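You operate a simulated robot arm through the tools that you are given. There is no shell and no other tool. Be economical: measure what you need, move in short steps, check, and stop when the job is done.

Carry out the task below with a simulated two-armed robot. There is one attempt and no reset: what you move stays moved.

## Task
Open the lower middle blue drawer, put the small label reel from the front half of the low blue table top in the inside of the lower middle blue drawer and shut the drawer again. Open the bottom blue drawer, take the ochre tab from the packing bench top and leave it in the inside of the bottom blue drawer, then shut the drawer. Press the blue reset button two times. Stack the cream number box labelled "95" from the white table top on top of the cream number box marked "92". Stack the tray labelled "26" from the grey table top on top of the tray marked "27". Open the white flap. The order is free.

Only the result counts: the job must be done as asked and must still hold three seconds after the hand-in. Knocking over, shifting, dropping, spilling or breaking anything else fails it.

## Robot
Two 7-joint arms with two-finger parallel grippers on one trunk, on a base that drives. Base frame: it is fixed to the floor where the robot stands at the start and does not move with it; the origin is under the middle of the robot, x ahead of it, y to its left, z up. Readings come in mm, degrees, newtons and seconds.
The left shoulder is at the start at [110, 169, 1319], the right one opposite. With the tool pointing down near the work surface each hand reaches from about 400 to 720 mm from the robot's upright axis, wherever it stands, measured 20 degrees to its own side. Places, roughly: blue card tray, cream card tray [-250, 1750, 750]; blue reset button [100, 3400, 800]; bottom blue drawer [1000, -100, 200]; cream number box [0, 2250, 1000]; inside of the bottom blue drawer [1100, -200, 100]; inside of the lower middle blue drawer [1100, -200, 300]; lower middle blue drawer [1000, -100, 400]; ochre tab (5x3x2 cm) [3400, 3700, 900]; small label reel [-750, -250, 750]; white flap [0, 3200, 1000]. Payload 1.57 kg a hand.
Tool frame (each hand has its own): the origin (TCP) lies between the finger pads and is the grasp point; the fingertips stand 30 mm ahead of it; z points along the fingers, y is the line along which they close. The gripper opens to 80 mm. The fingers are 17 mm wide and 12 mm thick; the gripper's body (40 by 82 mm) begins 80 mm behind the TCP.
Orientation is that of the tool frame in the base frame, as a unit quaternion [x, y, z, w]. With the fingers straight down and closing along the base's y, the tool's x points along the base's -x, its y along +y and its z along -z.

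## Interface
- The arms move only by the tool send_rows. It takes "left_plan", "right_plan" or both (then of equal length, played together; a hand with none holds still); each is a list of rows, each a list of 7 numbers: the shift along the base's x, y, z in mm, then the turn, a rotation vector about the base's x, y, z in degrees, then the finger opening in mm, from 0 to 80. In form: [[dx, dy, dz, wx, wy, wz, jaw], ...]. A call has 1 to 10 rows; each row shifts and turns the commanded pose from where the row before left it. A row lasts 0.2 s, in which the tool goes at most 50 mm and 8.6 degrees; a call with a longer step from one row to the next is refused whole, and so is a gripper value outside its range. A pose out of reach is approached as far as the arm can. The call stops where the force on the tool passes 40 N (or 10 N more than at its start, if that is more) or the arm is blocked; 0.2 s more then pass. Each finger travels about 72 mm/s and halts on what it meets, pressing with about 42 N; the grip force reading is that of the motor and also rises with nothing between the fingers. The clock runs only during rows and for 0.2 s after the last one: add rows that do not move to give the fingers time. The reply holds the time, the measured pose of the TCP, the force on the tool along the base axes, the opening and the grip force, in the units named above and with some noise, with the torque about the TCP (base axes, N m) and any sound that the robot's microphone picked up, and new pictures: "views" is both (left out), scene, wrist or none (wrist: the cameras of the hands that moved).
- Cameras (640 x 400 px; columns grow to the right, rows downward): "scene" is now at [85.2, -57.9, 1480.1]; the picture's right is [-1.00, -0.07, 0.00], its down [-0.07, 0.93, -0.36] and it looks along [0.03, -0.36, -0.93] (base axes); focal length 214 px, centre (320, 200). "left" rides on the left gripper at [72, 7, -122] in its tool frame; the picture's right is [-0.09, 1.00, 0.00], its down [-0.84, -0.08, -0.54] and it looks along [-0.54, -0.05, 0.84] (tool axes); focal length 238 px, centre (320, 200). "right" rides on the right gripper at [72, -7, -122] in its tool frame; the picture's right is [0.09, 1.00, 0.00], its down [-0.84, 0.08, -0.54] and it looks along [-0.54, 0.05, 0.84] (tool axes); focal length 238 px, centre (320, 200). There is no depth. A picture from a camera that has moved, and an enlarged one, comes with that camera's place and axes in the base frame and with its lens.
- raise_lower(by): slides the trunk up (or, below 0, down) by that many mm; the arms and the scene camera ride with it, the base frame stays. It gives what a move gives, with no picture.
- steer(legs): drives the robot by 1 to 6 legs, each [ahead, left, turn to the left] in mm, mm and degrees, along the robot's own axes; the way and the turn of a leg run together, so that a leg with both is an arc; at most 1500 mm and 180 degrees a leg. The arms and the cameras ride along, it lands a little off, and it stops where it bumps. It gives what a move gives, and a new picture of the scene camera.
- aim_head(pan, tilt): turns the head with the scene camera to pan (to the left, within 86 degrees either way) and tilt (down, from -29 to 69), counted from straight ahead of the robot. It gives what a move gives, and a new picture of the scene camera.
- inspect(camera, box): a new picture of the part [left, top, right, bottom] of that camera's present view, enlarged. No time passes.
- close_job(): hands the job in; it is judged then, once.

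Go step by step. Nothing tells you exact positions but the pictures and the camera data: compare them with the known pose of the tool, close in by small moves and look again before you grip or let go. The budget is 207 turns and 260 pictures, counting those below and the enlarged ones. Unless the task says otherwise, let go and move clear before handing in.

The tools are called after "Emit:" by a JSON object that holds its "method" and its "body". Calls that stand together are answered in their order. send_rows: Moves the arms, as the interface text tells. Its arguments: {"type":"object","properties":{"left_plan":{"type":"array","items":{"type":"array","items":{"type":"number"}}},"right_plan":{"type":"array","items":{"type":"array","items":{"type":"number"}}},"views":{"type":"string","enum":["both","scene","wrist","none"]}},"required":[]} The other tools are called the same way: raise_lower (by) slides the trunk up or down; steer (legs) drives the base; aim_head (pan, tilt) turns the head that bears the scene camera; inspect (camera, box) takes an enlarged picture of a part of a camera's view; close_job () hands the job in.

At the start:

```text
t: 0.0
left_position: [508.2, 208.9, 711.0]
left_ee_rot: [0.0, 1.0, 0.001, -0.001]
left_force: [0.3, -1.0, -0.5]
left_wrist_torque: [0.01, -0.02, -0.02]
left_grip_width: 80.2
left_finger_force: 0.0
right_position: [490.9, -152.4, 661.1]
right_ee_rot: [0.0, 1.0, -0.001, -0.001]
right_force: [0.5, -0.5, 0.2]
right_wrist_torque: [0.0, -0.01, 0.04]
right_grip_width: 79.7
right_finger_force: 0.0
trunk travel left (down, up): [-633.0, 257.0]
robot x, y, heading: [-1.3, 3.5, 0.1]
head pan, tilt: [-85.9, 68.8]
```

scene: 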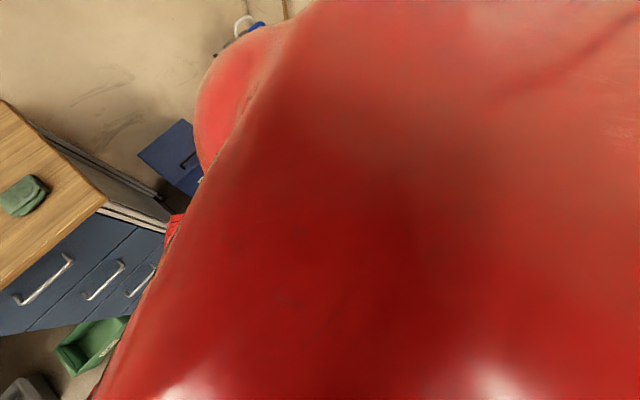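
right: 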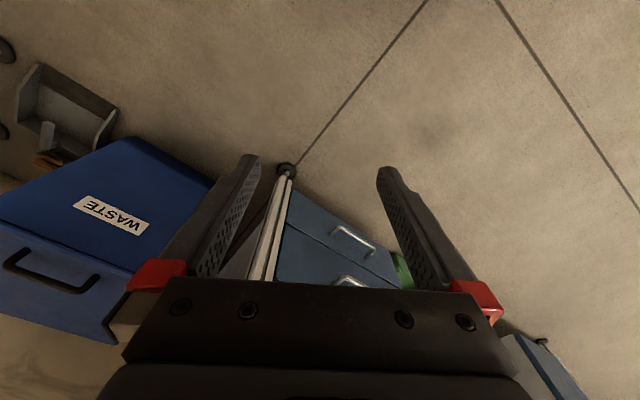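
left: 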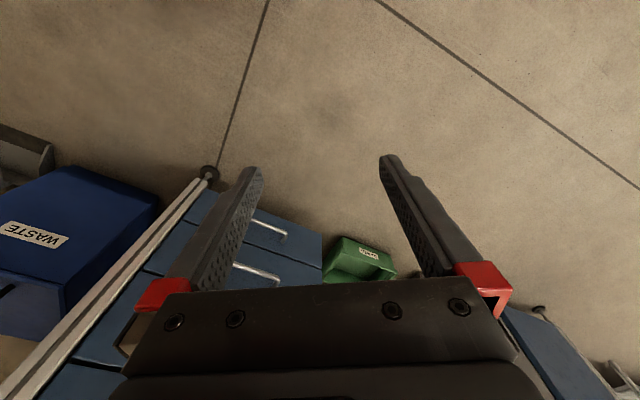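

The scene camera mostly sees the robot's own body. I'll turn the head to look ahead and around.

Emit:
{"method": "aim_head", "body": {"pan": 0, "tilt": 40}}

Emit:
{"method": "aim_head", "body": {"pan": 80, "tilt": 25}}

Emit:
{"method": "aim_head", "body": {"pan": 30, "tilt": 20}}

```text
t: 1.6
left_position: [507.8, 209.7, 710.0]
left_ee_rot: [0.0, 1.0, 0.001, 0.001]
left_force: [0.9, -0.7, 0.0]
left_wrist_torque: [0.01, -0.02, -0.01]
left_grip_width: 80.2
left_finger_force: 0.1
right_position: [491.2, -153.7, 660.6]
right_ee_rot: [0.0, 1.0, 0.0, 0.0]
right_force: [0.2, -0.4, -0.8]
right_wrist_torque: [-0.05, -0.02, -0.03]
right_grip_width: 80.1
right_finger_force: 0.1
trunk travel left (down, up): [-633.0, 257.0]
robot x, y, heading: [3.9, -0.8, 0.0]
head pan, tilt: [0.0, 40.0]
camera scene: at [166.2, -2.2, 1516.2], right [0.0, -1.0, 0.0], down [-0.64, 0.0, -0.77], along [0.77, 0.0, -0.64], focal length 214 px, centre (320, 200)
```

scene: 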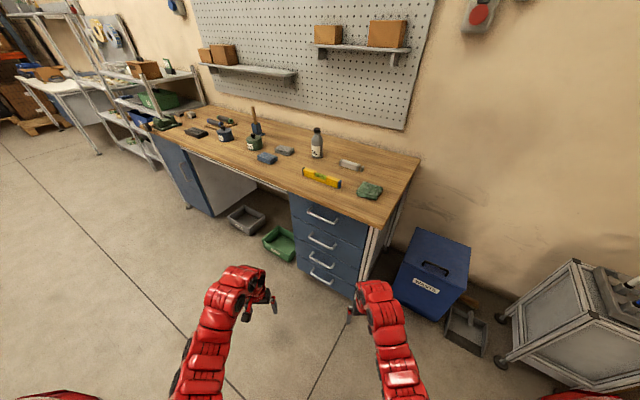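

```text
t: 3.1
left_position: [508.1, 210.1, 710.2]
left_ee_rot: [0.0, 1.0, 0.0, 0.0]
left_force: [0.1, 1.0, 0.0]
left_wrist_torque: [0.01, 0.01, 0.04]
left_grip_width: 80.0
left_finger_force: 0.1
right_position: [490.9, -152.2, 660.5]
right_ee_rot: [0.0, 1.0, 0.0, 0.0]
right_force: [0.3, 0.8, 0.1]
right_wrist_torque: [0.02, 0.0, -0.04]
right_grip_width: 79.8
right_finger_force: 0.0
trunk travel left (down, up): [-633.0, 257.0]
robot x, y, heading: [0.5, -1.1, 0.2]
head pan, tilt: [80.0, 25.0]
camera scene: at [97.3, 88.6, 1539.6], right [0.98, -0.17, 0.0], down [-0.07, -0.42, -0.91], along [0.16, 0.89, -0.42], focal length 214 px, centre (320, 200)
```

scene: 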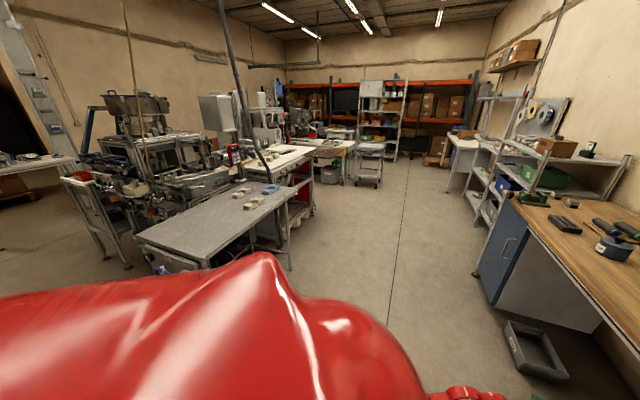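

```text
t: 4.3
left_position: [508.2, 209.3, 710.4]
left_ee_rot: [0.0, 1.0, 0.0, 0.001]
left_force: [0.1, -0.8, 0.2]
left_wrist_torque: [0.01, -0.01, 0.0]
left_grip_width: 79.9
left_finger_force: 0.1
right_position: [489.9, -153.1, 663.2]
right_ee_rot: [0.0, 1.0, 0.0, -0.001]
right_force: [-0.5, 0.4, -0.4]
right_wrist_torque: [-0.04, -0.01, -0.01]
right_grip_width: 80.1
right_finger_force: 0.1
trunk travel left (down, up): [-633.0, 257.0]
robot x, y, heading: [-2.3, -0.7, 0.1]
head pan, tilt: [30.0, 20.0]
camera scene: at [161.8, 44.6, 1547.6], right [0.5, -0.87, 0.0], down [-0.3, -0.17, -0.94], along [0.81, 0.47, -0.34], focal length 214 px, centre (320, 200)
```

scene: 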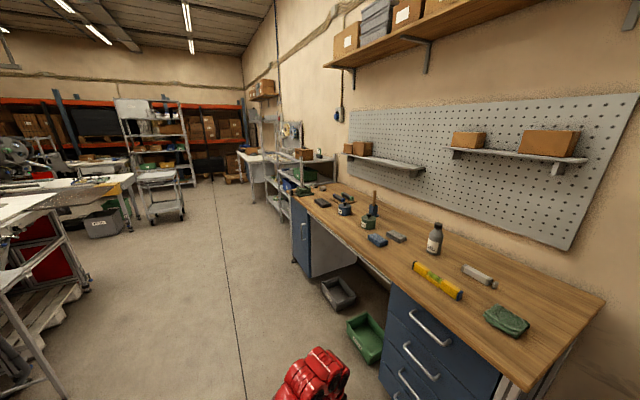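

The four-drawer bench is ahead and the grey table is to the left. The reel table is behind me, so I'll raise the trunk and turn left to see it.

Emit:
{"method": "raise_lower", "body": {"by": 200}}

Emit:
{"method": "steer", "body": {"legs": [[0, 0, 90]]}}

Emit:
{"method": "aim_head", "body": {"pan": 80, "tilt": 35}}

Emit:
{"method": "aim_head", "body": {"pan": 0, "tilt": 30}}

```text
t: 6.5
left_position: [507.1, 208.4, 910.2]
left_ee_rot: [0.0, 1.0, 0.0, 0.0]
left_force: [-0.1, -0.7, 0.5]
left_wrist_torque: [0.01, 0.01, -0.01]
left_grip_width: 80.0
left_finger_force: 0.1
right_position: [491.2, -152.8, 860.8]
right_ee_rot: [0.0, 1.0, 0.001, 0.0]
right_force: [-0.3, -0.1, -0.4]
right_wrist_torque: [0.0, 0.02, 0.01]
right_grip_width: 80.0
right_finger_force: 0.0
trunk travel left (down, up): [-833.0, 57.0]
robot x, y, heading: [-1.2, -1.2, -0.1]
head pan, tilt: [30.0, 20.0]
```

```text
t: 10.7
left_position: [-215.1, 504.7, 910.8]
left_ee_rot: [0.712, -0.702, 0.0, -0.001]
left_force: [0.3, -0.3, -0.2]
left_wrist_torque: [0.03, 0.02, -0.02]
left_grip_width: 80.2
left_finger_force: 0.2
right_position: [147.2, 492.7, 861.6]
right_ee_rot: [0.711, -0.704, 0.001, 0.0]
right_force: [0.7, 1.8, -0.4]
right_wrist_torque: [0.01, -0.02, -0.01]
right_grip_width: 79.9
right_finger_force: 0.1
trunk travel left (down, up): [-833.0, 57.0]
robot x, y, heading: [-0.1, -1.4, 90.9]
head pan, tilt: [30.0, 20.0]
camera scene: at [-47.4, 158.2, 1747.6], right [0.86, 0.51, 0.0], down [0.17, -0.29, -0.94], along [-0.48, 0.81, -0.34], focal length 214 px, centre (320, 200)
```

scene: 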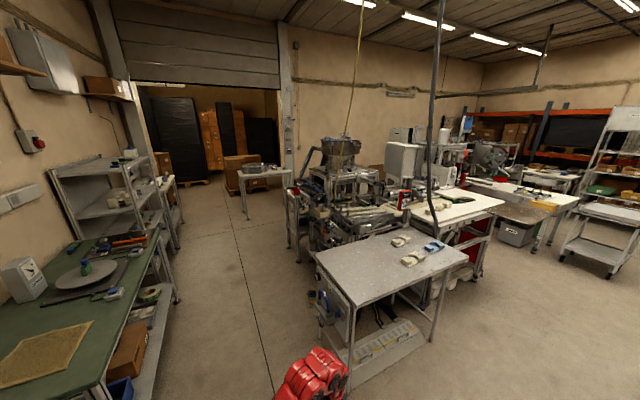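

```text
t: 11.9
left_position: [-215.2, 504.1, 910.0]
left_ee_rot: [0.711, -0.703, -0.001, 0.001]
left_force: [0.5, -0.9, -0.3]
left_wrist_torque: [0.01, 0.0, 0.03]
left_grip_width: 79.6
left_finger_force: 0.2
right_position: [146.7, 492.7, 861.4]
right_ee_rot: [0.711, -0.704, 0.0, 0.0]
right_force: [-0.4, -0.1, 0.0]
right_wrist_torque: [0.0, 0.03, 0.02]
right_grip_width: 79.9
right_finger_force: 0.0
trunk travel left (down, up): [-833.0, 57.0]
robot x, y, heading: [0.2, -1.4, 90.6]
head pan, tilt: [80.0, 35.0]
camera scene: at [-86.9, 92.5, 1723.8], right [0.16, 0.99, 0.0], down [0.57, -0.09, -0.82], along [-0.81, 0.13, -0.57], focal length 214 px, centre (320, 200)
```

scene: 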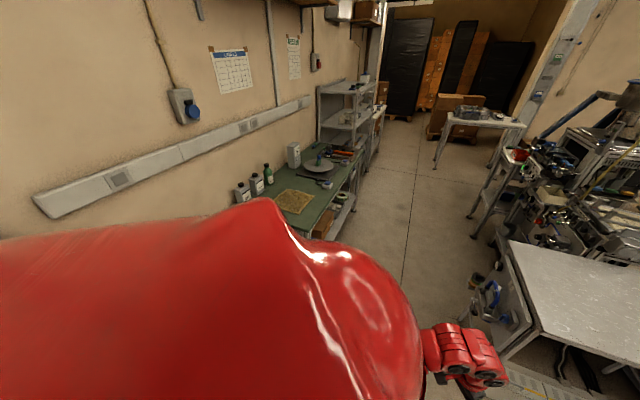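

```text
t: 13.4
left_position: [-215.4, 504.7, 910.9]
left_ee_rot: [0.712, -0.702, 0.0, 0.0]
left_force: [0.8, 0.0, -1.2]
left_wrist_torque: [0.01, 0.0, -0.01]
left_grip_width: 80.0
left_finger_force: 0.0
right_position: [147.6, 492.7, 862.2]
right_ee_rot: [0.711, -0.703, -0.001, 0.0]
right_force: [0.7, 0.1, 0.9]
right_wrist_torque: [0.01, 0.01, 0.02]
right_grip_width: 80.1
right_finger_force: 0.2
trunk travel left (down, up): [-833.0, 57.0]
robot x, y, heading: [-1.2, 2.9, 90.3]
head pan, tilt: [0.0, 30.0]
camera scene: at [-1.1, 168.6, 1731.6], right [1.0, 0.01, 0.0], down [0.01, -0.5, -0.87], along [-0.01, 0.87, -0.5], focal length 214 px, centre (320, 200)
```

scene: 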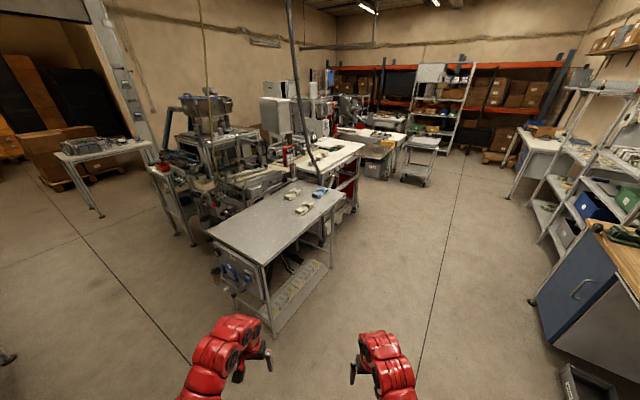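

The reel table is still hidden behind the body. I'll shift right for clearance and turn to face it.

Emit:
{"method": "steer", "body": {"legs": [[0, -150, 0], [0, 0, 60]]}}

Emit:
{"method": "aim_head", "body": {"pan": 45, "tilt": 45}}

```text
t: 17.5
left_position: [-394.4, 68.9, 909.6]
left_ee_rot: [0.967, -0.254, 0.0, -0.001]
left_force: [0.7, 0.4, -0.2]
left_wrist_torque: [0.01, -0.04, -0.01]
left_grip_width: 80.1
left_finger_force: 0.1
right_position: [-203.3, 376.5, 862.3]
right_ee_rot: [0.967, -0.253, 0.0, 0.0]
right_force: [0.3, 1.0, 0.1]
right_wrist_torque: [-0.03, 0.02, 0.01]
right_grip_width: 80.2
right_finger_force: 0.1
trunk travel left (down, up): [-833.0, 57.0]
robot x, y, heading: [149.6, 1.4, 150.7]
head pan, tilt: [0.0, 30.0]
camera scene: at [3.1, 83.4, 1731.6], right [0.49, 0.87, 0.0], down [0.44, -0.25, -0.87], along [-0.75, 0.42, -0.5], focal length 214 px, centre (320, 200)
```

scene: 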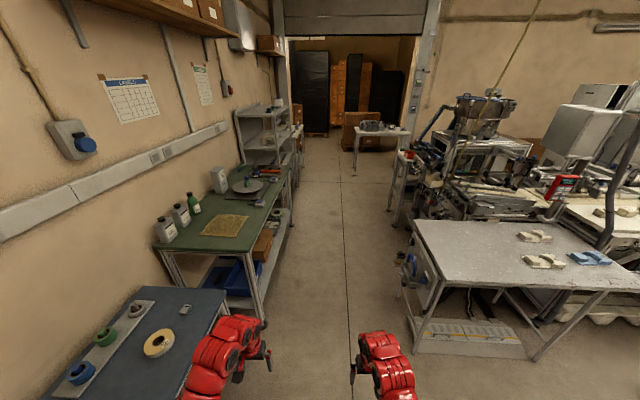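

```text
t: 18.6
left_position: [-394.1, 68.5, 910.3]
left_ee_rot: [0.967, -0.254, 0.0, 0.0]
left_force: [0.4, -0.3, 1.1]
left_wrist_torque: [0.0, 0.01, -0.02]
left_grip_width: 79.8
left_finger_force: 0.0
right_position: [-201.4, 375.3, 861.8]
right_ee_rot: [0.967, -0.254, -0.002, -0.001]
right_force: [0.1, -1.1, -0.1]
right_wrist_torque: [0.0, 0.01, -0.01]
right_grip_width: 80.1
right_finger_force: 0.1
trunk travel left (down, up): [-833.0, 57.0]
robot x, y, heading: [148.3, 4.3, 150.8]
head pan, tilt: [45.0, 45.0]
camera scene: at [3.6, 17.2, 1709.0], right [-0.27, 0.96, 0.0], down [0.68, 0.19, -0.71], along [-0.68, -0.19, -0.71], focal length 214 px, centre (320, 200)
```

scene: 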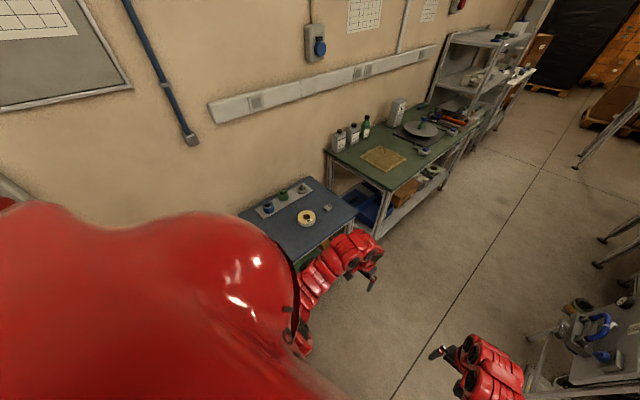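

Emit:
{"method": "inspect", "body": {"camera": "scene", "box": [220, 160, 400, 272]}}

```text
3.56 times, centred on (310, 216) of scene
camera zoom: at [3.6, 17.2, 1709.0], right [-0.27, 0.96, 0.0], down [0.68, 0.19, -0.71], along [-0.68, -0.19, -0.71], focal length 763 px, centre (356, 143)
```

zoom: 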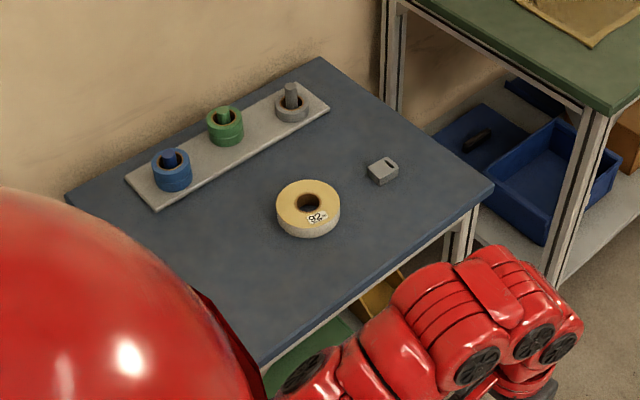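

The cream "92" reel lies at about (-775, -284) on the blue table, which is angled to the base axes. I'll turn to face it and look again.

Emit:
{"method": "aim_head", "body": {"pan": 0, "tilt": 45}}

Emit:
{"method": "steer", "body": {"legs": [[0, 0, 85.3], [0, -400, 0]]}}

```text
t: 19.7
left_position: [-394.3, 69.5, 909.7]
left_ee_rot: [0.967, -0.254, 0.0, 0.0]
left_force: [0.2, 0.1, -0.7]
left_wrist_torque: [-0.01, -0.02, 0.0]
left_grip_width: 80.2
left_finger_force: 0.0
right_position: [-201.4, 374.7, 861.8]
right_ee_rot: [0.967, -0.253, -0.001, 0.0]
right_force: [0.8, -0.3, 1.1]
right_wrist_torque: [0.0, -0.02, 0.02]
right_grip_width: 79.9
right_finger_force: 0.1
trunk travel left (down, up): [-833.0, 57.0]
robot x, y, heading: [150.1, 1.5, 150.9]
head pan, tilt: [0.0, 45.0]
camera scene: at [11.0, 78.8, 1709.0], right [0.49, 0.87, 0.0], down [0.62, -0.35, -0.71], along [-0.62, 0.35, -0.71], focal length 214 px, centre (320, 200)
```

scene: 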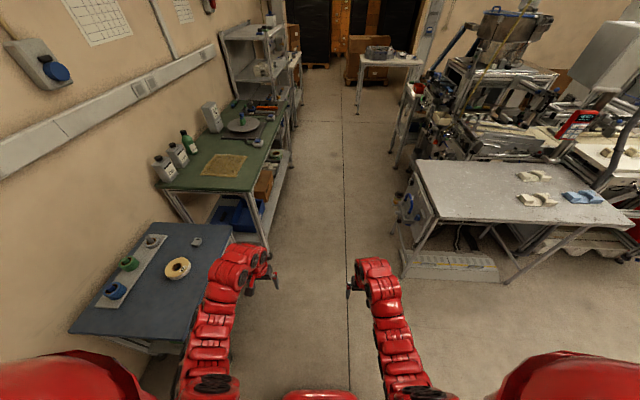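

```text
t: 25.8
left_position: [-290.2, -312.1, 910.7]
left_ee_rot: [0.884, 0.467, 0.0, 0.0]
left_force: [-0.2, 0.3, -0.5]
left_wrist_torque: [0.01, 0.0, -0.03]
left_grip_width: 80.0
left_finger_force: 0.0
right_position: [-580.5, -94.9, 861.8]
right_ee_rot: [0.884, 0.468, -0.001, 0.001]
right_force: [0.2, 0.0, 0.2]
right_wrist_torque: [0.03, -0.02, -0.02]
right_grip_width: 79.9
right_finger_force: 0.0
trunk travel left (down, up): [-833.0, 57.0]
robot x, y, heading: [-179.3, 222.8, -124.3]
head pan, tilt: [0.0, 45.0]
camera scene: at [-268.5, 89.7, 1709.0], right [-0.83, 0.56, 0.0], down [0.4, 0.59, -0.71], along [-0.4, -0.58, -0.71], focal length 214 px, centre (320, 200)
```

scene: 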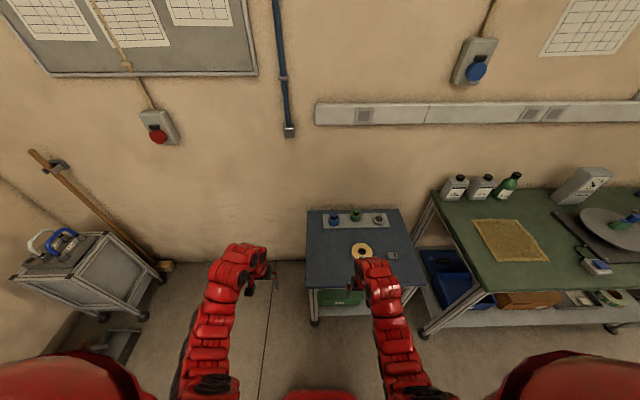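

Aligned with the table. I'll drive closer and look with the right wrist camera.

Emit:
{"method": "steer", "body": {"legs": [[160, 0, 0]]}}

Emit:
{"method": "send_rows", "body": {"right_plan": [[-30, -10, 0, 0, 0, 0, 80], [-40, -10, 0, 0, 0, 0, 80], [-30, -10, 0, 0, 0, 0, 80]], "views": "both"}}

```text
t: 27.2
left_position: [-379.0, -441.4, 910.5]
left_ee_rot: [0.884, 0.468, -0.001, 0.001]
left_force: [-0.7, 0.1, 0.9]
left_wrist_torque: [-0.01, -0.03, -0.05]
left_grip_width: 79.7
left_finger_force: 0.1
right_position: [-670.0, -225.5, 862.1]
right_ee_rot: [0.884, 0.468, -0.001, 0.001]
right_force: [0.2, 0.1, 0.2]
right_wrist_torque: [0.01, 0.0, 0.01]
right_grip_width: 80.0
right_finger_force: 0.1
trunk travel left (down, up): [-833.0, 57.0]
robot x, y, heading: [-266.3, 94.1, -124.5]
head pan, tilt: [0.0, 45.0]
camera scene: at [-356.8, -39.8, 1709.2], right [-0.83, 0.56, 0.0], down [0.4, 0.58, -0.71], along [-0.4, -0.59, -0.71], focal length 214 px, centre (320, 200)
```

scene: 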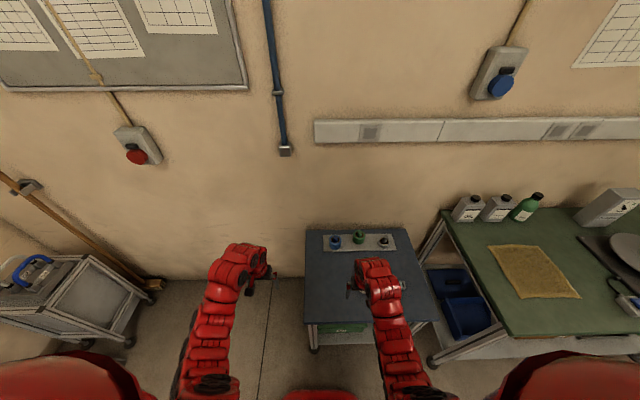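

```text
t: 28.1
left_position: [-380.6, -443.2, 910.3]
left_ee_rot: [0.884, 0.467, -0.001, -0.001]
left_force: [-0.7, 0.5, -0.1]
left_wrist_torque: [-0.02, -0.01, -0.02]
left_grip_width: 79.8
left_finger_force: 0.1
right_position: [-769.3, -255.8, 862.3]
right_ee_rot: [0.883, 0.469, -0.001, 0.0]
right_force: [0.5, 0.0, -0.7]
right_wrist_torque: [-0.04, 0.0, -0.04]
right_grip_width: 80.0
right_finger_force: 0.2
trunk travel left (down, up): [-833.0, 57.0]
robot x, y, heading: [-269.2, 93.6, -124.4]
head pan, tilt: [0.0, 45.0]
camera scene: at [-358.5, -42.0, 1708.8], right [-0.83, 0.56, 0.0], down [0.4, 0.59, -0.71], along [-0.4, -0.58, -0.71], focal length 214 px, centre (320, 200)
camera right: at [-736.2, -192.8, 983.0], right [0.88, -0.48, 0.0], down [-0.41, -0.74, 0.54], along [-0.26, -0.48, -0.84], focal length 238 px, centre (320, 200)
```

scene: 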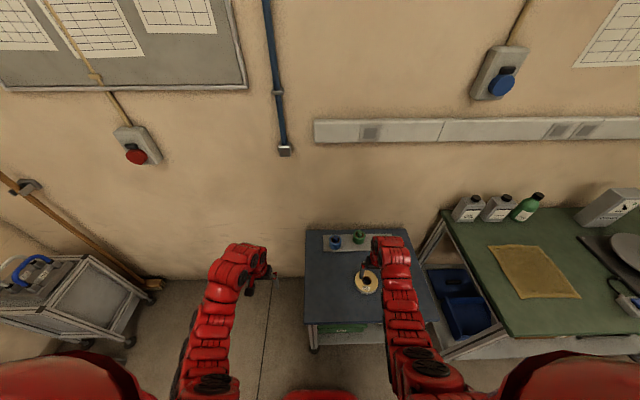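
right: 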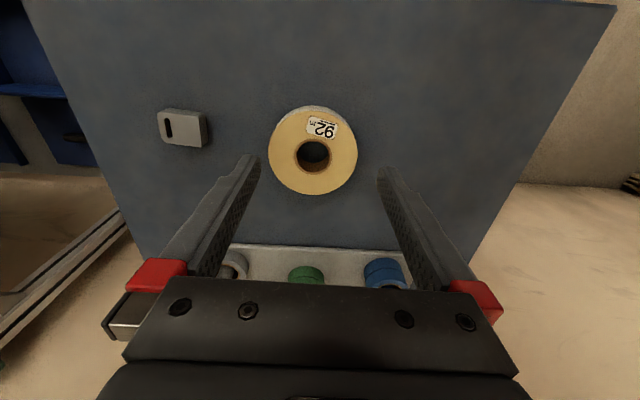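

The reel's hole is clearly visible and the reel is wider than the jaw. I'll grip its wall, with one finger in the hole. First I'll centre and descend partway to measure height.

Emit:
{"method": "send_rows", "body": {"right_plan": [[4, -20, -10, 0, 0, 0, 60], [4, -20, -25, 0, 0, 0, 60], [0, 0, -20, 0, 0, 0, 60], [0, 0, 0, 0, 0, 0, 60]], "views": "wrist"}}

```text
t: 29.1
left_position: [-379.9, -443.6, 910.7]
left_ee_rot: [0.884, 0.467, 0.0, -0.001]
left_force: [0.7, -0.3, -0.5]
left_wrist_torque: [0.03, -0.02, 0.01]
left_grip_width: 79.8
left_finger_force: 0.1
right_position: [-762.7, -296.2, 806.0]
right_ee_rot: [0.884, 0.468, -0.001, 0.0]
right_force: [0.4, 0.2, -0.1]
right_wrist_torque: [0.0, 0.02, 0.0]
right_grip_width: 60.2
right_finger_force: 0.0
trunk travel left (down, up): [-833.0, 57.0]
robot x, y, heading: [-269.3, 90.0, -124.4]
head pan, tilt: [0.0, 45.0]
camera right: at [-727.9, -232.5, 927.9], right [0.88, -0.48, 0.0], down [-0.41, -0.74, 0.54], along [-0.26, -0.47, -0.84], focal length 238 px, centre (320, 200)
```

right: 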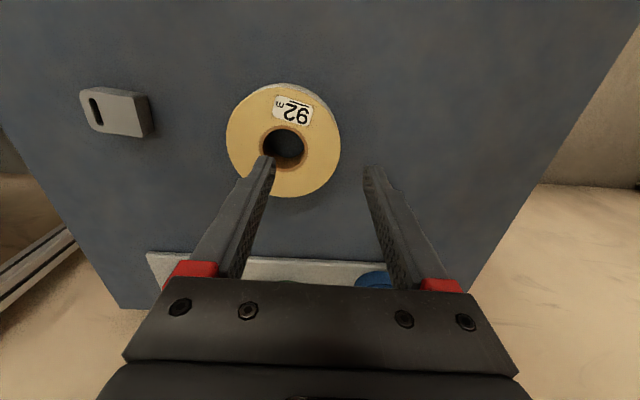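

The reel centre is at (-790, -280), top at z≈732, hole about 38 mm. I'll lower until the tips are just above the top and check.

Emit:
{"method": "send_rows", "body": {"right_plan": [[0, -3, -20, 0, 0, 0, 60], [0, 0, -16, 0, 0, 0, 60], [0, 0, 0, 0, 0, 0, 60]], "views": "wrist"}}

```text
t: 29.9
left_position: [-379.3, -443.2, 910.9]
left_ee_rot: [0.884, 0.468, 0.0, 0.0]
left_force: [-0.2, 0.2, -0.2]
left_wrist_torque: [0.01, -0.02, 0.0]
left_grip_width: 80.1
left_finger_force: 0.0
right_position: [-761.1, -297.2, 769.3]
right_ee_rot: [0.883, 0.469, -0.001, 0.0]
right_force: [-0.4, -1.3, -0.5]
right_wrist_torque: [0.01, 0.02, 0.0]
right_grip_width: 60.3
right_finger_force: 0.1
trunk travel left (down, up): [-833.0, 57.0]
robot x, y, heading: [-273.3, 91.7, -124.1]
head pan, tilt: [0.0, 45.0]
camera right: at [-727.5, -234.7, 891.6], right [0.88, -0.48, 0.0], down [-0.41, -0.74, 0.54], along [-0.26, -0.48, -0.84], focal length 238 px, centre (320, 200)
```

right: 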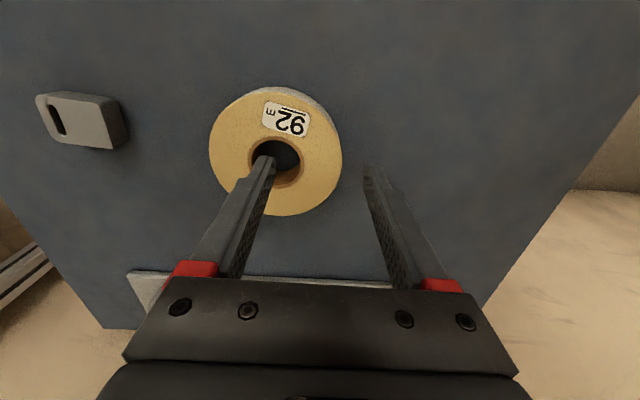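

The inner finger is aligned over the hole. Descending and closing.

Emit:
{"method": "send_rows", "body": {"right_plan": [[0, 0, -15, 0, 0, 0, 60], [0, 0, -15, 0, 0, 0, 60], [0, 0, -8, 0, 0, 0, 60], [0, 0, 0, 0, 0, 0, 60]], "views": "wrist"}}

```text
t: 30.9
left_position: [-379.0, -443.0, 910.2]
left_ee_rot: [0.884, 0.468, 0.0, 0.0]
left_force: [0.0, -0.4, -0.6]
left_wrist_torque: [-0.02, -0.04, 0.02]
left_grip_width: 79.9
left_finger_force: 0.1
right_position: [-761.8, -298.2, 771.0]
right_ee_rot: [0.884, 0.468, -0.001, 0.001]
right_force: [0.1, 0.7, 0.0]
right_wrist_torque: [0.01, 0.01, 0.0]
right_grip_width: 59.8
right_finger_force: 0.0
right hand out of reach, approached as far as the arm can: row 1, 2, 3
trunk travel left (down, up): [-833.0, 57.0]
robot x, y, heading: [-263.1, 94.4, -124.3]
head pan, tilt: [0.0, 45.0]
camera right: at [-728.0, -235.0, 891.7], right [0.88, -0.48, 0.0], down [-0.41, -0.74, 0.54], along [-0.26, -0.48, -0.84], focal length 238 px, centre (320, 200)
```

right: 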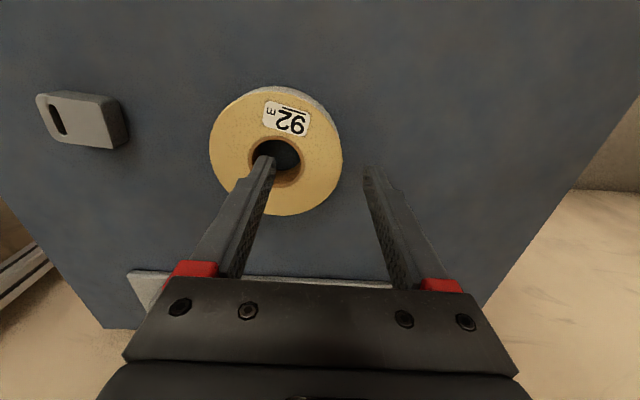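

The arm is at its reach limit because the trunk is high. I'll descend using the trunk.

Emit:
{"method": "raise_lower", "body": {"by": -36}}

Emit:
{"method": "send_rows", "body": {"right_plan": [[0, 0, 0, 0, 0, 0, 58]], "views": "wrist"}}

```text
t: 31.5
left_position: [-378.6, -441.7, 879.2]
left_ee_rot: [0.884, 0.468, 0.0, 0.0]
left_force: [0.1, 0.8, -0.8]
left_wrist_torque: [0.0, 0.0, 0.0]
left_grip_width: 80.1
left_finger_force: 0.1
right_position: [-762.3, -297.8, 739.6]
right_ee_rot: [0.883, 0.469, 0.0, -0.001]
right_force: [4.9, 4.5, 14.9]
right_wrist_torque: [0.53, 0.21, -0.16]
right_grip_width: 59.4
right_finger_force: 0.1
trunk travel left (down, up): [-801.0, 89.0]
robot x, y, heading: [-269.7, 94.9, -124.2]
head pan, tilt: [0.0, 45.0]
stopped: the force on the tool passed its limit at 64 N (the readings are from after the stop); the commanded pose is now the measured one
```

```text
t: 31.9
left_position: [-379.3, -442.6, 878.5]
left_ee_rot: [0.884, 0.468, -0.001, 0.001]
left_force: [-0.1, 1.0, -0.1]
left_wrist_torque: [-0.01, -0.02, -0.01]
left_grip_width: 79.9
left_finger_force: 0.1
right_position: [-761.9, -297.5, 739.4]
right_ee_rot: [0.884, 0.468, 0.001, -0.002]
right_force: [1.7, 4.1, 7.3]
right_wrist_torque: [0.3, 0.11, -0.14]
right_grip_width: 58.3
right_finger_force: 0.2
trunk travel left (down, up): [-801.0, 89.0]
robot x, y, heading: [-265.3, 92.4, -124.0]
head pan, tilt: [0.0, 45.0]
camera right: at [-728.3, -234.7, 861.1], right [0.87, -0.48, 0.0], down [-0.41, -0.74, 0.54], along [-0.26, -0.47, -0.84], focal length 238 px, centre (320, 200)
```

right: 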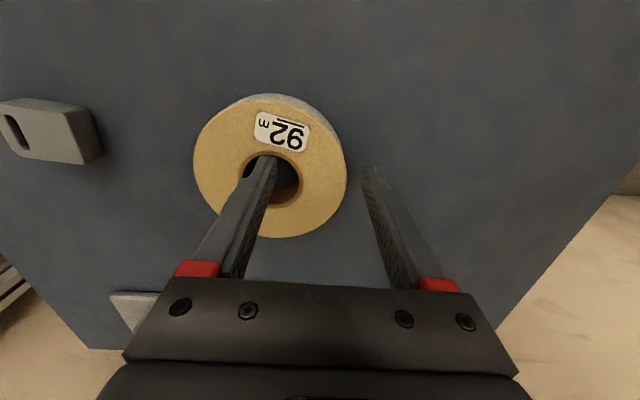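

Emit:
{"method": "inspect", "body": {"camera": "right", "box": [180, 80, 400, 260]}}

```text
2.22 times, centred on (290, 170) of right
camera zoom: at [-728.3, -234.7, 861.1], right [0.87, -0.48, 0.0], down [-0.41, -0.74, 0.54], along [-0.26, -0.47, -0.84], focal length 530 px, centre (387, 267)
```

zoom: 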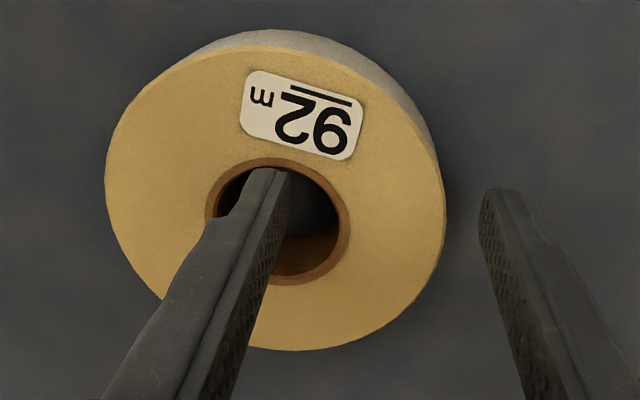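

The finger is properly in the hole and the tips have reached the table (z≈709), so the reel is about 23 mm tall. I'll raise 3 mm and close.

Emit:
{"method": "send_rows", "body": {"right_plan": [[0, 0, 3, 0, 0, 0, 58], [0, 0, 0, 0, 0, 0, 40], [0, 0, 0, 0, 0, 0, 20], [0, 0, 0, 0, 0, 0, 10], [0, 0, 0, 0, 0, 0, 10]], "views": "wrist"}}

```text
t: 33.1
left_position: [-380.5, -441.7, 879.6]
left_ee_rot: [0.884, 0.468, 0.0, 0.0]
left_force: [-0.5, 1.0, -0.7]
left_wrist_torque: [0.0, -0.02, 0.0]
left_grip_width: 80.0
left_finger_force: 0.0
right_position: [-762.9, -298.7, 743.1]
right_ee_rot: [0.883, 0.468, 0.0, 0.0]
right_force: [0.3, -0.1, 0.5]
right_wrist_torque: [0.02, -0.01, -0.01]
right_grip_width: 10.1
right_finger_force: 0.2
trunk travel left (down, up): [-801.0, 89.0]
robot x, y, heading: [-268.6, 94.7, -124.1]
head pan, tilt: [0.0, 45.0]
camera right: at [-729.0, -235.7, 863.8], right [0.88, -0.48, 0.0], down [-0.41, -0.74, 0.54], along [-0.26, -0.47, -0.84], focal length 238 px, centre (320, 200)
```

right: 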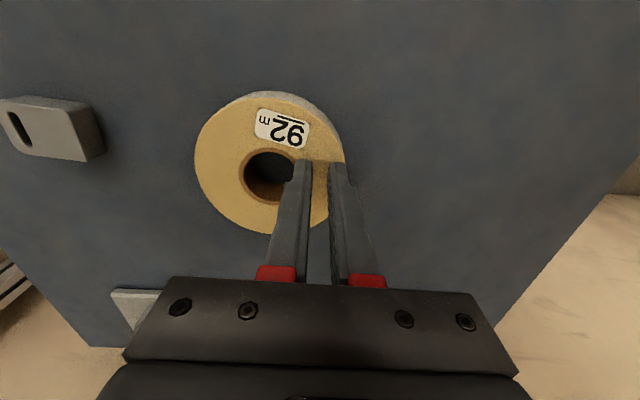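

The fingers closed above the reel, so its top is at about 709 and the tip had only touched the rim. The corrected centre is (-796, -286). I'll lift, reopen and shift.

Emit:
{"method": "send_rows", "body": {"right_plan": [[0, 0, 12, 0, 0, 0, 20], [-2, -8, 0, 0, 0, 0, 40], [0, 0, 0, 0, 0, 0, 60], [0, 0, 0, 0, 0, 0, 62], [0, 0, 0, 0, 0, 0, 62]], "views": "wrist"}}

Emit:
{"method": "inspect", "body": {"camera": "right", "box": [180, 80, 400, 260]}}

```text
t: 34.3
left_position: [-379.6, -443.8, 878.8]
left_ee_rot: [0.884, 0.468, 0.0, 0.001]
left_force: [0.1, -0.8, 0.3]
left_wrist_torque: [0.04, 0.04, 0.0]
left_grip_width: 80.2
left_finger_force: 0.0
right_position: [-763.7, -305.5, 754.7]
right_ee_rot: [0.884, 0.468, 0.001, -0.002]
right_force: [0.6, -0.6, -1.3]
right_wrist_torque: [-0.04, 0.02, 0.0]
right_grip_width: 61.7
right_finger_force: 0.1
trunk travel left (down, up): [-801.0, 89.0]
robot x, y, heading: [-268.3, 92.8, -124.3]
head pan, tilt: [0.0, 45.0]
camera right: at [-730.5, -243.2, 875.9], right [0.88, -0.48, 0.0], down [-0.41, -0.74, 0.54], along [-0.26, -0.47, -0.84], focal length 238 px, centre (320, 200)
```

right: 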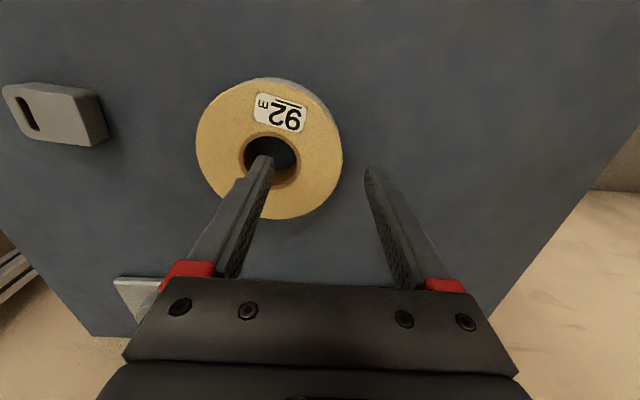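

```text
2.22 times, centred on (290, 170) of right
camera zoom: at [-730.5, -243.2, 875.9], right [0.88, -0.48, 0.0], down [-0.41, -0.74, 0.54], along [-0.26, -0.47, -0.84], focal length 530 px, centre (387, 267)
```

zoom: 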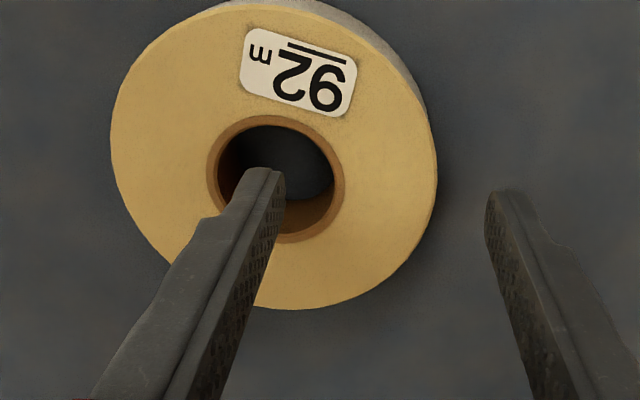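

The inner finger is now over the hole centre. Lowering with the trunk.

Emit:
{"method": "raise_lower", "body": {"by": -30}}

Emit:
{"method": "send_rows", "body": {"right_plan": [[0, 0, 0, 0, 0, 0, 61]], "views": "wrist"}}

```text
t: 35.1
left_position: [-380.0, -441.8, 848.0]
left_ee_rot: [0.884, 0.468, 0.0, -0.001]
left_force: [0.3, -0.9, 0.5]
left_wrist_torque: [-0.05, -0.02, 0.0]
left_grip_width: 80.1
left_finger_force: 0.1
right_position: [-763.7, -305.7, 724.6]
right_ee_rot: [0.884, 0.468, -0.001, -0.001]
right_force: [0.0, -0.5, -0.5]
right_wrist_torque: [-0.01, -0.06, 0.01]
right_grip_width: 61.8
right_finger_force: 0.0
trunk travel left (down, up): [-771.0, 119.0]
robot x, y, heading: [-275.4, 91.3, -124.2]
head pan, tilt: [0.0, 45.0]
```

```text
t: 35.5
left_position: [-379.7, -443.4, 848.2]
left_ee_rot: [0.884, 0.468, 0.0, 0.0]
left_force: [0.9, -0.7, 0.0]
left_wrist_torque: [0.0, -0.02, 0.01]
left_grip_width: 80.3
left_finger_force: 0.1
right_position: [-764.7, -306.8, 724.8]
right_ee_rot: [0.884, 0.468, 0.0, -0.001]
right_force: [-0.4, 0.3, 0.1]
right_wrist_torque: [0.0, 0.03, 0.01]
right_grip_width: 61.0
right_finger_force: 0.0
trunk travel left (down, up): [-771.0, 119.0]
robot x, y, heading: [-266.7, 93.1, -123.9]
head pan, tilt: [0.0, 45.0]
camera right: at [-730.6, -243.4, 845.8], right [0.88, -0.48, 0.0], down [-0.41, -0.74, 0.54], along [-0.26, -0.47, -0.84], focal length 238 px, centre (320, 200)
```

right: 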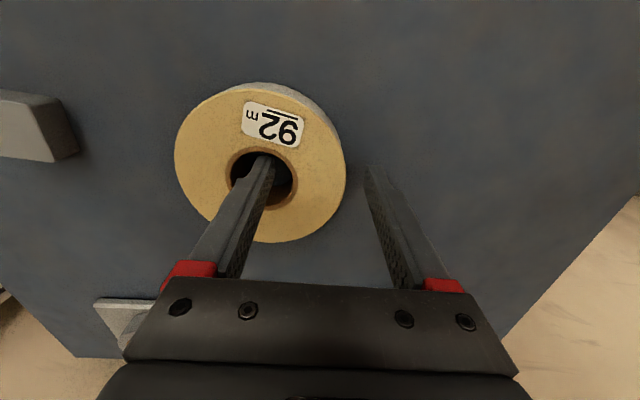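

It's in the hole without contact. I'll go a little deeper and close.

Emit:
{"method": "raise_lower", "body": {"by": -8}}

Emit:
{"method": "send_rows", "body": {"right_plan": [[0, 0, 0, 0, 0, 0, 45], [0, 0, 0, 0, 0, 0, 30], [0, 0, 0, 0, 0, 0, 20], [0, 0, 0, 0, 0, 0, 20], [0, 0, 0, 0, 0, 0, 20]], "views": "wrist"}}

```text
t: 36.0
left_position: [-379.8, -442.7, 839.4]
left_ee_rot: [0.884, 0.468, 0.0, 0.0]
left_force: [0.2, -0.9, -0.1]
left_wrist_torque: [0.02, 0.02, -0.02]
left_grip_width: 80.1
left_finger_force: 0.2
right_position: [-764.3, -305.6, 717.7]
right_ee_rot: [0.884, 0.468, 0.001, -0.002]
right_force: [-0.4, -0.4, -1.0]
right_wrist_torque: [-0.01, 0.0, -0.02]
right_grip_width: 61.0
right_finger_force: 0.0
trunk travel left (down, up): [-763.0, 127.0]
robot x, y, heading: [-271.3, 93.3, -124.2]
head pan, tilt: [0.0, 45.0]
```

```text
t: 37.2
left_position: [-380.0, -442.6, 840.8]
left_ee_rot: [0.884, 0.468, 0.0, 0.0]
left_force: [0.4, 1.4, 0.2]
left_wrist_torque: [0.0, 0.0, 0.0]
left_grip_width: 79.7
left_finger_force: 0.1
right_position: [-764.4, -305.8, 717.1]
right_ee_rot: [0.884, 0.468, 0.0, -0.001]
right_force: [1.3, -0.6, 0.1]
right_wrist_torque: [-0.06, -0.14, -0.01]
right_grip_width: 37.2
right_finger_force: 41.6
trunk travel left (down, up): [-763.0, 127.0]
robot x, y, heading: [-268.6, 96.8, -124.2]
head pan, tilt: [0.0, 45.0]
camera right: at [-730.4, -243.4, 837.8], right [0.88, -0.48, 0.0], down [-0.41, -0.74, 0.54], along [-0.26, -0.47, -0.84], focal length 238 px, centre (320, 200)
```

right: 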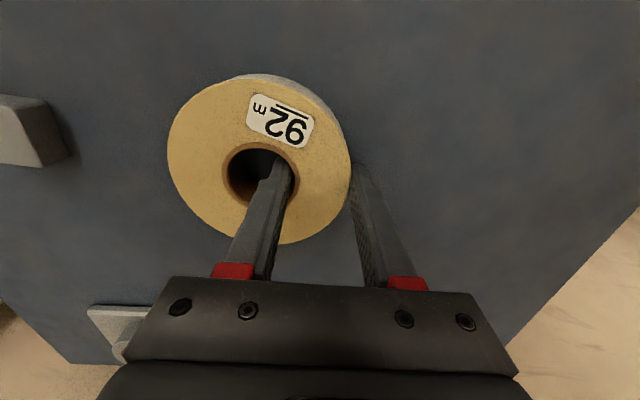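

The reel wall is gripped (41.6 N). Lifting and backing away.

Emit:
{"method": "raise_lower", "body": {"by": 100}}

Emit:
{"method": "steer", "body": {"legs": [[-300, 0, 0]]}}

Emit:
{"method": "inspect", "body": {"camera": "right", "box": [0, 0, 640, 400]}}

```text
t: 38.6
left_position: [-380.1, -443.3, 938.8]
left_ee_rot: [0.884, 0.468, 0.0, 0.001]
left_force: [0.3, 0.5, 0.9]
left_wrist_torque: [-0.01, 0.0, 0.02]
left_grip_width: 79.9
left_finger_force: 0.0
right_position: [-764.5, -306.3, 815.8]
right_ee_rot: [0.884, 0.468, 0.0, -0.001]
right_force: [-0.2, -0.6, -2.0]
right_wrist_torque: [-0.06, -0.07, 0.03]
right_grip_width: 37.2
right_finger_force: 41.9
trunk travel left (down, up): [-863.0, 27.0]
robot x, y, heading: [-266.1, 93.6, -124.3]
head pan, tilt: [0.0, 45.0]
```

```text
t: 40.6
left_position: [-211.6, -196.4, 940.0]
left_ee_rot: [0.883, 0.469, 0.001, 0.0]
left_force: [-0.6, 0.4, 0.2]
left_wrist_torque: [-0.01, 0.01, 0.01]
left_grip_width: 79.5
left_finger_force: 0.2
right_position: [-596.9, -59.1, 817.0]
right_ee_rot: [0.884, 0.467, 0.001, 0.0]
right_force: [-0.4, 0.1, -1.8]
right_wrist_torque: [-0.04, -0.07, 0.0]
right_grip_width: 37.1
right_finger_force: 42.2
trunk travel left (down, up): [-863.0, 27.0]
robot x, y, heading: [-101.8, 343.1, -124.2]
head pan, tilt: [0.0, 45.0]
camera scene: at [-190.7, 205.2, 1738.0], right [-0.83, 0.56, 0.0], down [0.4, 0.59, -0.71], along [-0.4, -0.58, -0.71], focal length 214 px, centre (320, 200)
```

scene: 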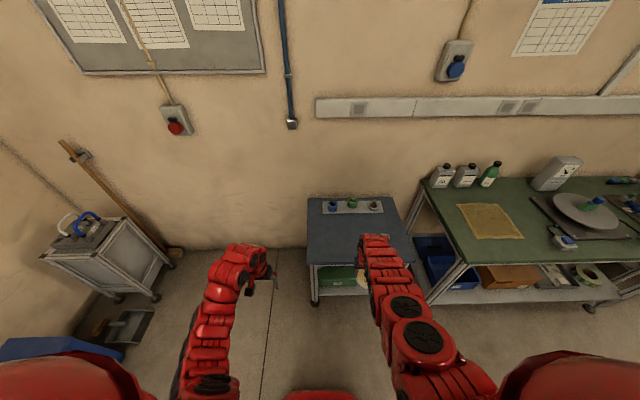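

```text
1.00 times, centred on (320, 200) of right (not enlarged: the box is as wide or as high as the picture)
camera zoom: at [-563.0, 3.7, 937.4], right [0.87, -0.48, 0.0], down [-0.41, -0.74, 0.54], along [-0.26, -0.47, -0.84], focal length 238 px, centre (320, 200)
```

zoom: 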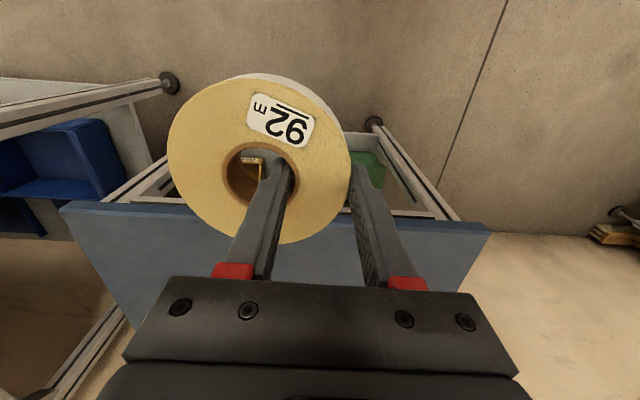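

The reel is held well. Now I'll turn toward the drawer bench and look at it.

Emit:
{"method": "steer", "body": {"legs": [[0, 0, 94]]}}

```text
t: 45.0
left_position: [444.0, 270.1, 939.8]
left_ee_rot: [0.258, 0.966, 0.0, 0.0]
left_force: [-0.6, 0.1, -0.6]
left_wrist_torque: [0.03, -0.03, 0.0]
left_grip_width: 80.1
left_finger_force: 0.0
right_position: [337.0, -123.5, 817.2]
right_ee_rot: [0.258, 0.966, -0.001, -0.002]
right_force: [-0.6, -0.5, -3.7]
right_wrist_torque: [0.06, -0.01, 0.02]
right_grip_width: 36.9
right_finger_force: 41.8
trunk travel left (down, up): [-863.0, 27.0]
robot x, y, heading: [-96.7, 343.9, -30.0]
head pan, tilt: [0.0, 45.0]
camera scene: at [41.5, 259.1, 1738.2], right [-0.5, -0.87, 0.0], down [-0.61, 0.35, -0.71], along [0.61, -0.35, -0.71], focal length 214 px, centre (320, 200)
```

scene: 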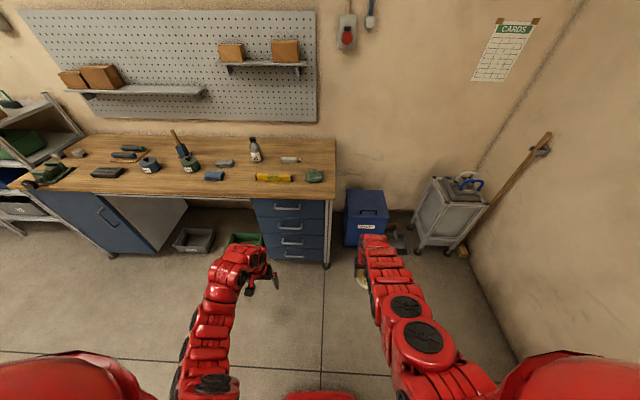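

Emit:
{"method": "steer", "body": {"legs": [[0, 0, -3]]}}

Emit:
{"method": "inspect", "body": {"camera": "scene", "box": [210, 170, 370, 270]}}

```text
t: 45.8
left_position: [441.0, 243.3, 939.9]
left_ee_rot: [0.283, 0.959, -0.001, 0.0]
left_force: [-0.6, 0.0, 0.7]
left_wrist_torque: [-0.04, -0.01, -0.03]
left_grip_width: 80.0
left_finger_force: 0.1
right_position: [312.4, -145.1, 817.7]
right_ee_rot: [0.283, 0.959, -0.001, -0.001]
right_force: [0.7, 0.0, -2.8]
right_wrist_torque: [0.08, -0.09, -0.01]
right_grip_width: 36.8
right_finger_force: 42.7
trunk travel left (down, up): [-863.0, 27.0]
robot x, y, heading: [-98.1, 339.0, -32.6]
head pan, tilt: [0.0, 45.0]
camera scene: at [37.9, 253.4, 1738.2], right [-0.54, -0.84, 0.0], down [-0.59, 0.38, -0.71], along [0.59, -0.38, -0.71], focal length 214 px, centre (320, 200)
```

scene: 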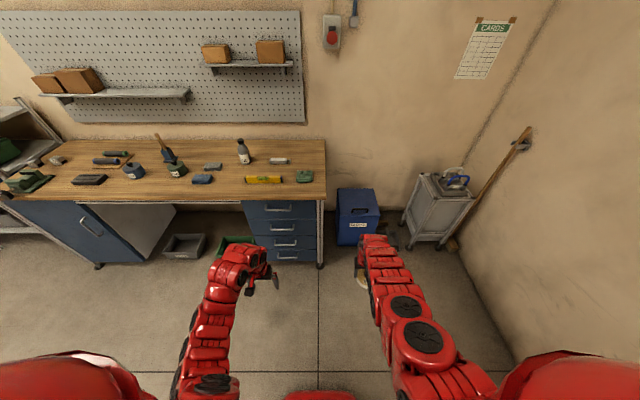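

```text
4.00 times, centred on (290, 220) of scene
camera zoom: at [37.9, 253.4, 1738.2], right [-0.54, -0.84, 0.0], down [-0.59, 0.38, -0.71], along [0.59, -0.38, -0.71], focal length 858 px, centre (440, 120)
```

zoom: 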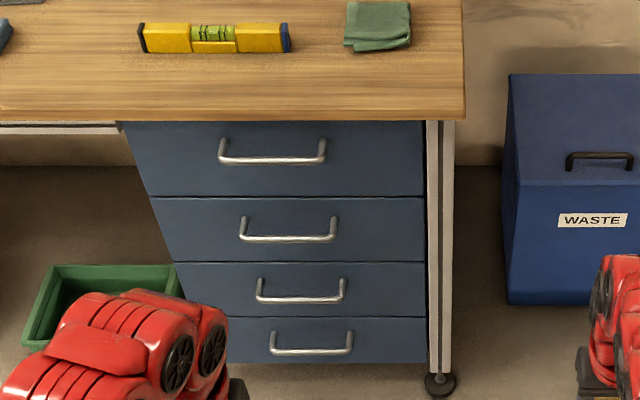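

The drawers are well aligned at heading -32.6°. The lower-middle handle is about 1060 mm ahead and 264 mm to my left. I'll lower the trunk and turn the left hand to horizontal with the fingers closing vertically.

Emit:
{"method": "raise_lower", "body": {"by": -480}}

Emit:
{"method": "send_rows", "body": {"left_plan": [[0, 0, 0, 0, 0, -8.5, 80], [0, 0, 0, 0, 0, -8.5, 80], [0, 0, 0, 0, 0, -8.5, 80], [0, 0, 0, 0, 0, -8.5, 80], [0, 0, 0, 0, 0, -8.5, 80], [0, 0, 0, 0, 0, -8.5, 80], [0, 0, 0, 0, 0, -8.5, 80], [0, 0, 0, 0, 0, -8.5, 80], [0, 0, 0, 0, 0, -8.5, 80], [0, 0, 0, 0, 0, -8.5, 80]], "views": "none"}}

Emit:
{"method": "send_rows", "body": {"left_plan": [[0, 0, 0, 0, 0, -5, 80], [0, 0, 0, -4.58, -7.16, 0, 80], [0, 0, 0, -4.58, -7.16, 0, 80], [0, 0, 0, -4.58, -7.16, 0, 80], [0, 0, 0, -4.58, -7.16, 0, 80], [0, 0, 0, -4.58, -7.16, 0, 80], [0, 0, 0, -4.58, -7.16, 0, 80], [0, 0, 0, -4.58, -7.16, 0, 80], [0, 0, 0, -4.58, -7.16, 0, 80], [0, 0, 0, -4.58, -7.16, 0, 80]], "views": "none"}}

```text
refused: -480 is not a number from -400 to 400
```

```text
t: 48.0
left_position: [441.0, 241.3, 940.1]
left_ee_rot: [0.858, 0.514, 0.0, 0.0]
left_force: [-0.1, 0.0, -0.4]
left_wrist_torque: [-0.04, -0.01, -0.02]
left_grip_width: 79.9
left_finger_force: 0.1
right_position: [312.8, -144.6, 816.3]
right_ee_rot: [0.284, 0.959, 0.0, -0.001]
right_force: [0.2, 0.6, -2.5]
right_wrist_torque: [0.07, -0.08, -0.02]
right_grip_width: 37.0
right_finger_force: 42.5
trunk travel left (down, up): [-863.0, 27.0]
robot x, y, heading: [-97.6, 345.8, -32.9]
head pan, tilt: [0.0, 45.0]
```

```text
t: 50.2
left_position: [438.2, 242.0, 940.4]
left_ee_rot: [0.69, 0.375, 0.298, 0.543]
left_force: [0.4, -0.4, -0.8]
left_wrist_torque: [0.02, 0.05, -0.01]
left_grip_width: 79.9
left_finger_force: 0.1
right_position: [312.2, -144.9, 816.7]
right_ee_rot: [0.283, 0.959, 0.0, -0.001]
right_force: [-0.1, -0.4, -2.2]
right_wrist_torque: [0.08, -0.06, 0.03]
right_grip_width: 36.9
right_finger_force: 42.5
trunk travel left (down, up): [-863.0, 27.0]
robot x, y, heading: [-101.5, 339.8, -33.0]
head pan, tilt: [0.0, 45.0]
```

Emit:
{"method": "send_rows", "body": {"left_plan": [[0, 0, 0, -4.58, -7.16, 0, 80], [0, 0, 0, -2.7, -4.2, 0, 80], [0, 0, 0, 0, 0, 0, 80]], "views": "none"}}

Emit:
{"method": "raise_lower", "body": {"by": -400}}

Emit:
{"method": "raise_lower", "body": {"by": -160}}

Emit:
{"method": "inspect", "body": {"camera": "left", "box": [0, 0, 640, 400]}}

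```text
t: 51.0
left_position: [440.1, 242.9, 941.0]
left_ee_rot: [0.621, 0.338, 0.341, 0.619]
left_force: [-0.7, 0.5, 0.2]
left_wrist_torque: [0.0, -0.03, -0.04]
left_grip_width: 80.2
left_finger_force: 0.1
right_position: [312.8, -144.4, 815.4]
right_ee_rot: [0.283, 0.959, 0.0, -0.001]
right_force: [-0.6, 0.3, -3.0]
right_wrist_torque: [0.06, -0.05, 0.02]
right_grip_width: 37.1
right_finger_force: 41.8
trunk travel left (down, up): [-863.0, 27.0]
robot x, y, heading: [-99.6, 340.0, -32.8]
head pan, tilt: [0.0, 45.0]
```

```text
t: 54.9
left_position: [439.0, 243.1, 539.7]
left_ee_rot: [0.621, 0.338, 0.341, 0.62]
left_force: [-0.1, 0.2, 0.1]
left_wrist_torque: [0.01, 0.03, 0.01]
left_grip_width: 79.9
left_finger_force: 0.1
right_position: [313.6, -144.9, 417.4]
right_ee_rot: [0.283, 0.959, -0.001, -0.001]
right_force: [-0.1, -0.4, -2.5]
right_wrist_torque: [0.08, -0.08, 0.02]
right_grip_width: 36.8
right_finger_force: 42.1
trunk travel left (down, up): [-463.0, 427.0]
robot x, y, heading: [-102.7, 343.3, -32.9]
head pan, tilt: [0.0, 45.0]
```

```text
t: 56.7
left_position: [440.2, 241.6, 379.8]
left_ee_rot: [0.621, 0.338, 0.341, 0.62]
left_force: [-0.3, 0.2, -0.5]
left_wrist_torque: [0.01, -0.03, -0.01]
left_grip_width: 79.9
left_finger_force: 0.1
right_position: [312.4, -144.6, 256.7]
right_ee_rot: [0.283, 0.959, 0.0, -0.001]
right_force: [-0.1, -0.1, -2.3]
right_wrist_torque: [0.08, -0.04, 0.03]
right_grip_width: 37.2
right_finger_force: 41.9
trunk travel left (down, up): [-303.0, 587.0]
robot x, y, heading: [-98.6, 341.4, -33.0]
head pan, tilt: [0.0, 45.0]
```

```text
1.00 times, centred on (320, 200) of left (not enlarged: the box is as wide or as high as the picture)
camera zoom: at [377.7, 367.3, 386.8], right [-0.05, -0.08, 1.0], down [-0.91, -0.41, -0.08], along [0.42, -0.91, -0.05], focal length 238 px, centre (320, 200)
```

zoom: 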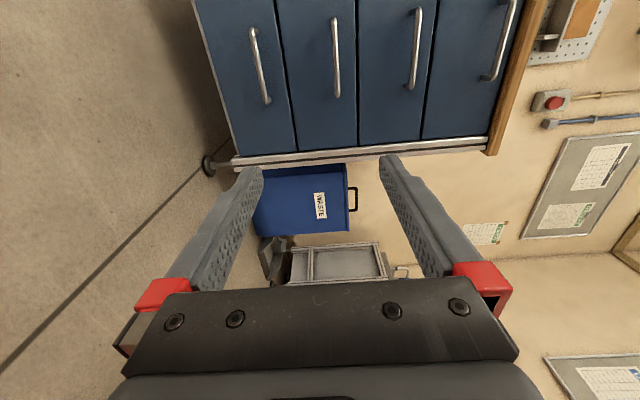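

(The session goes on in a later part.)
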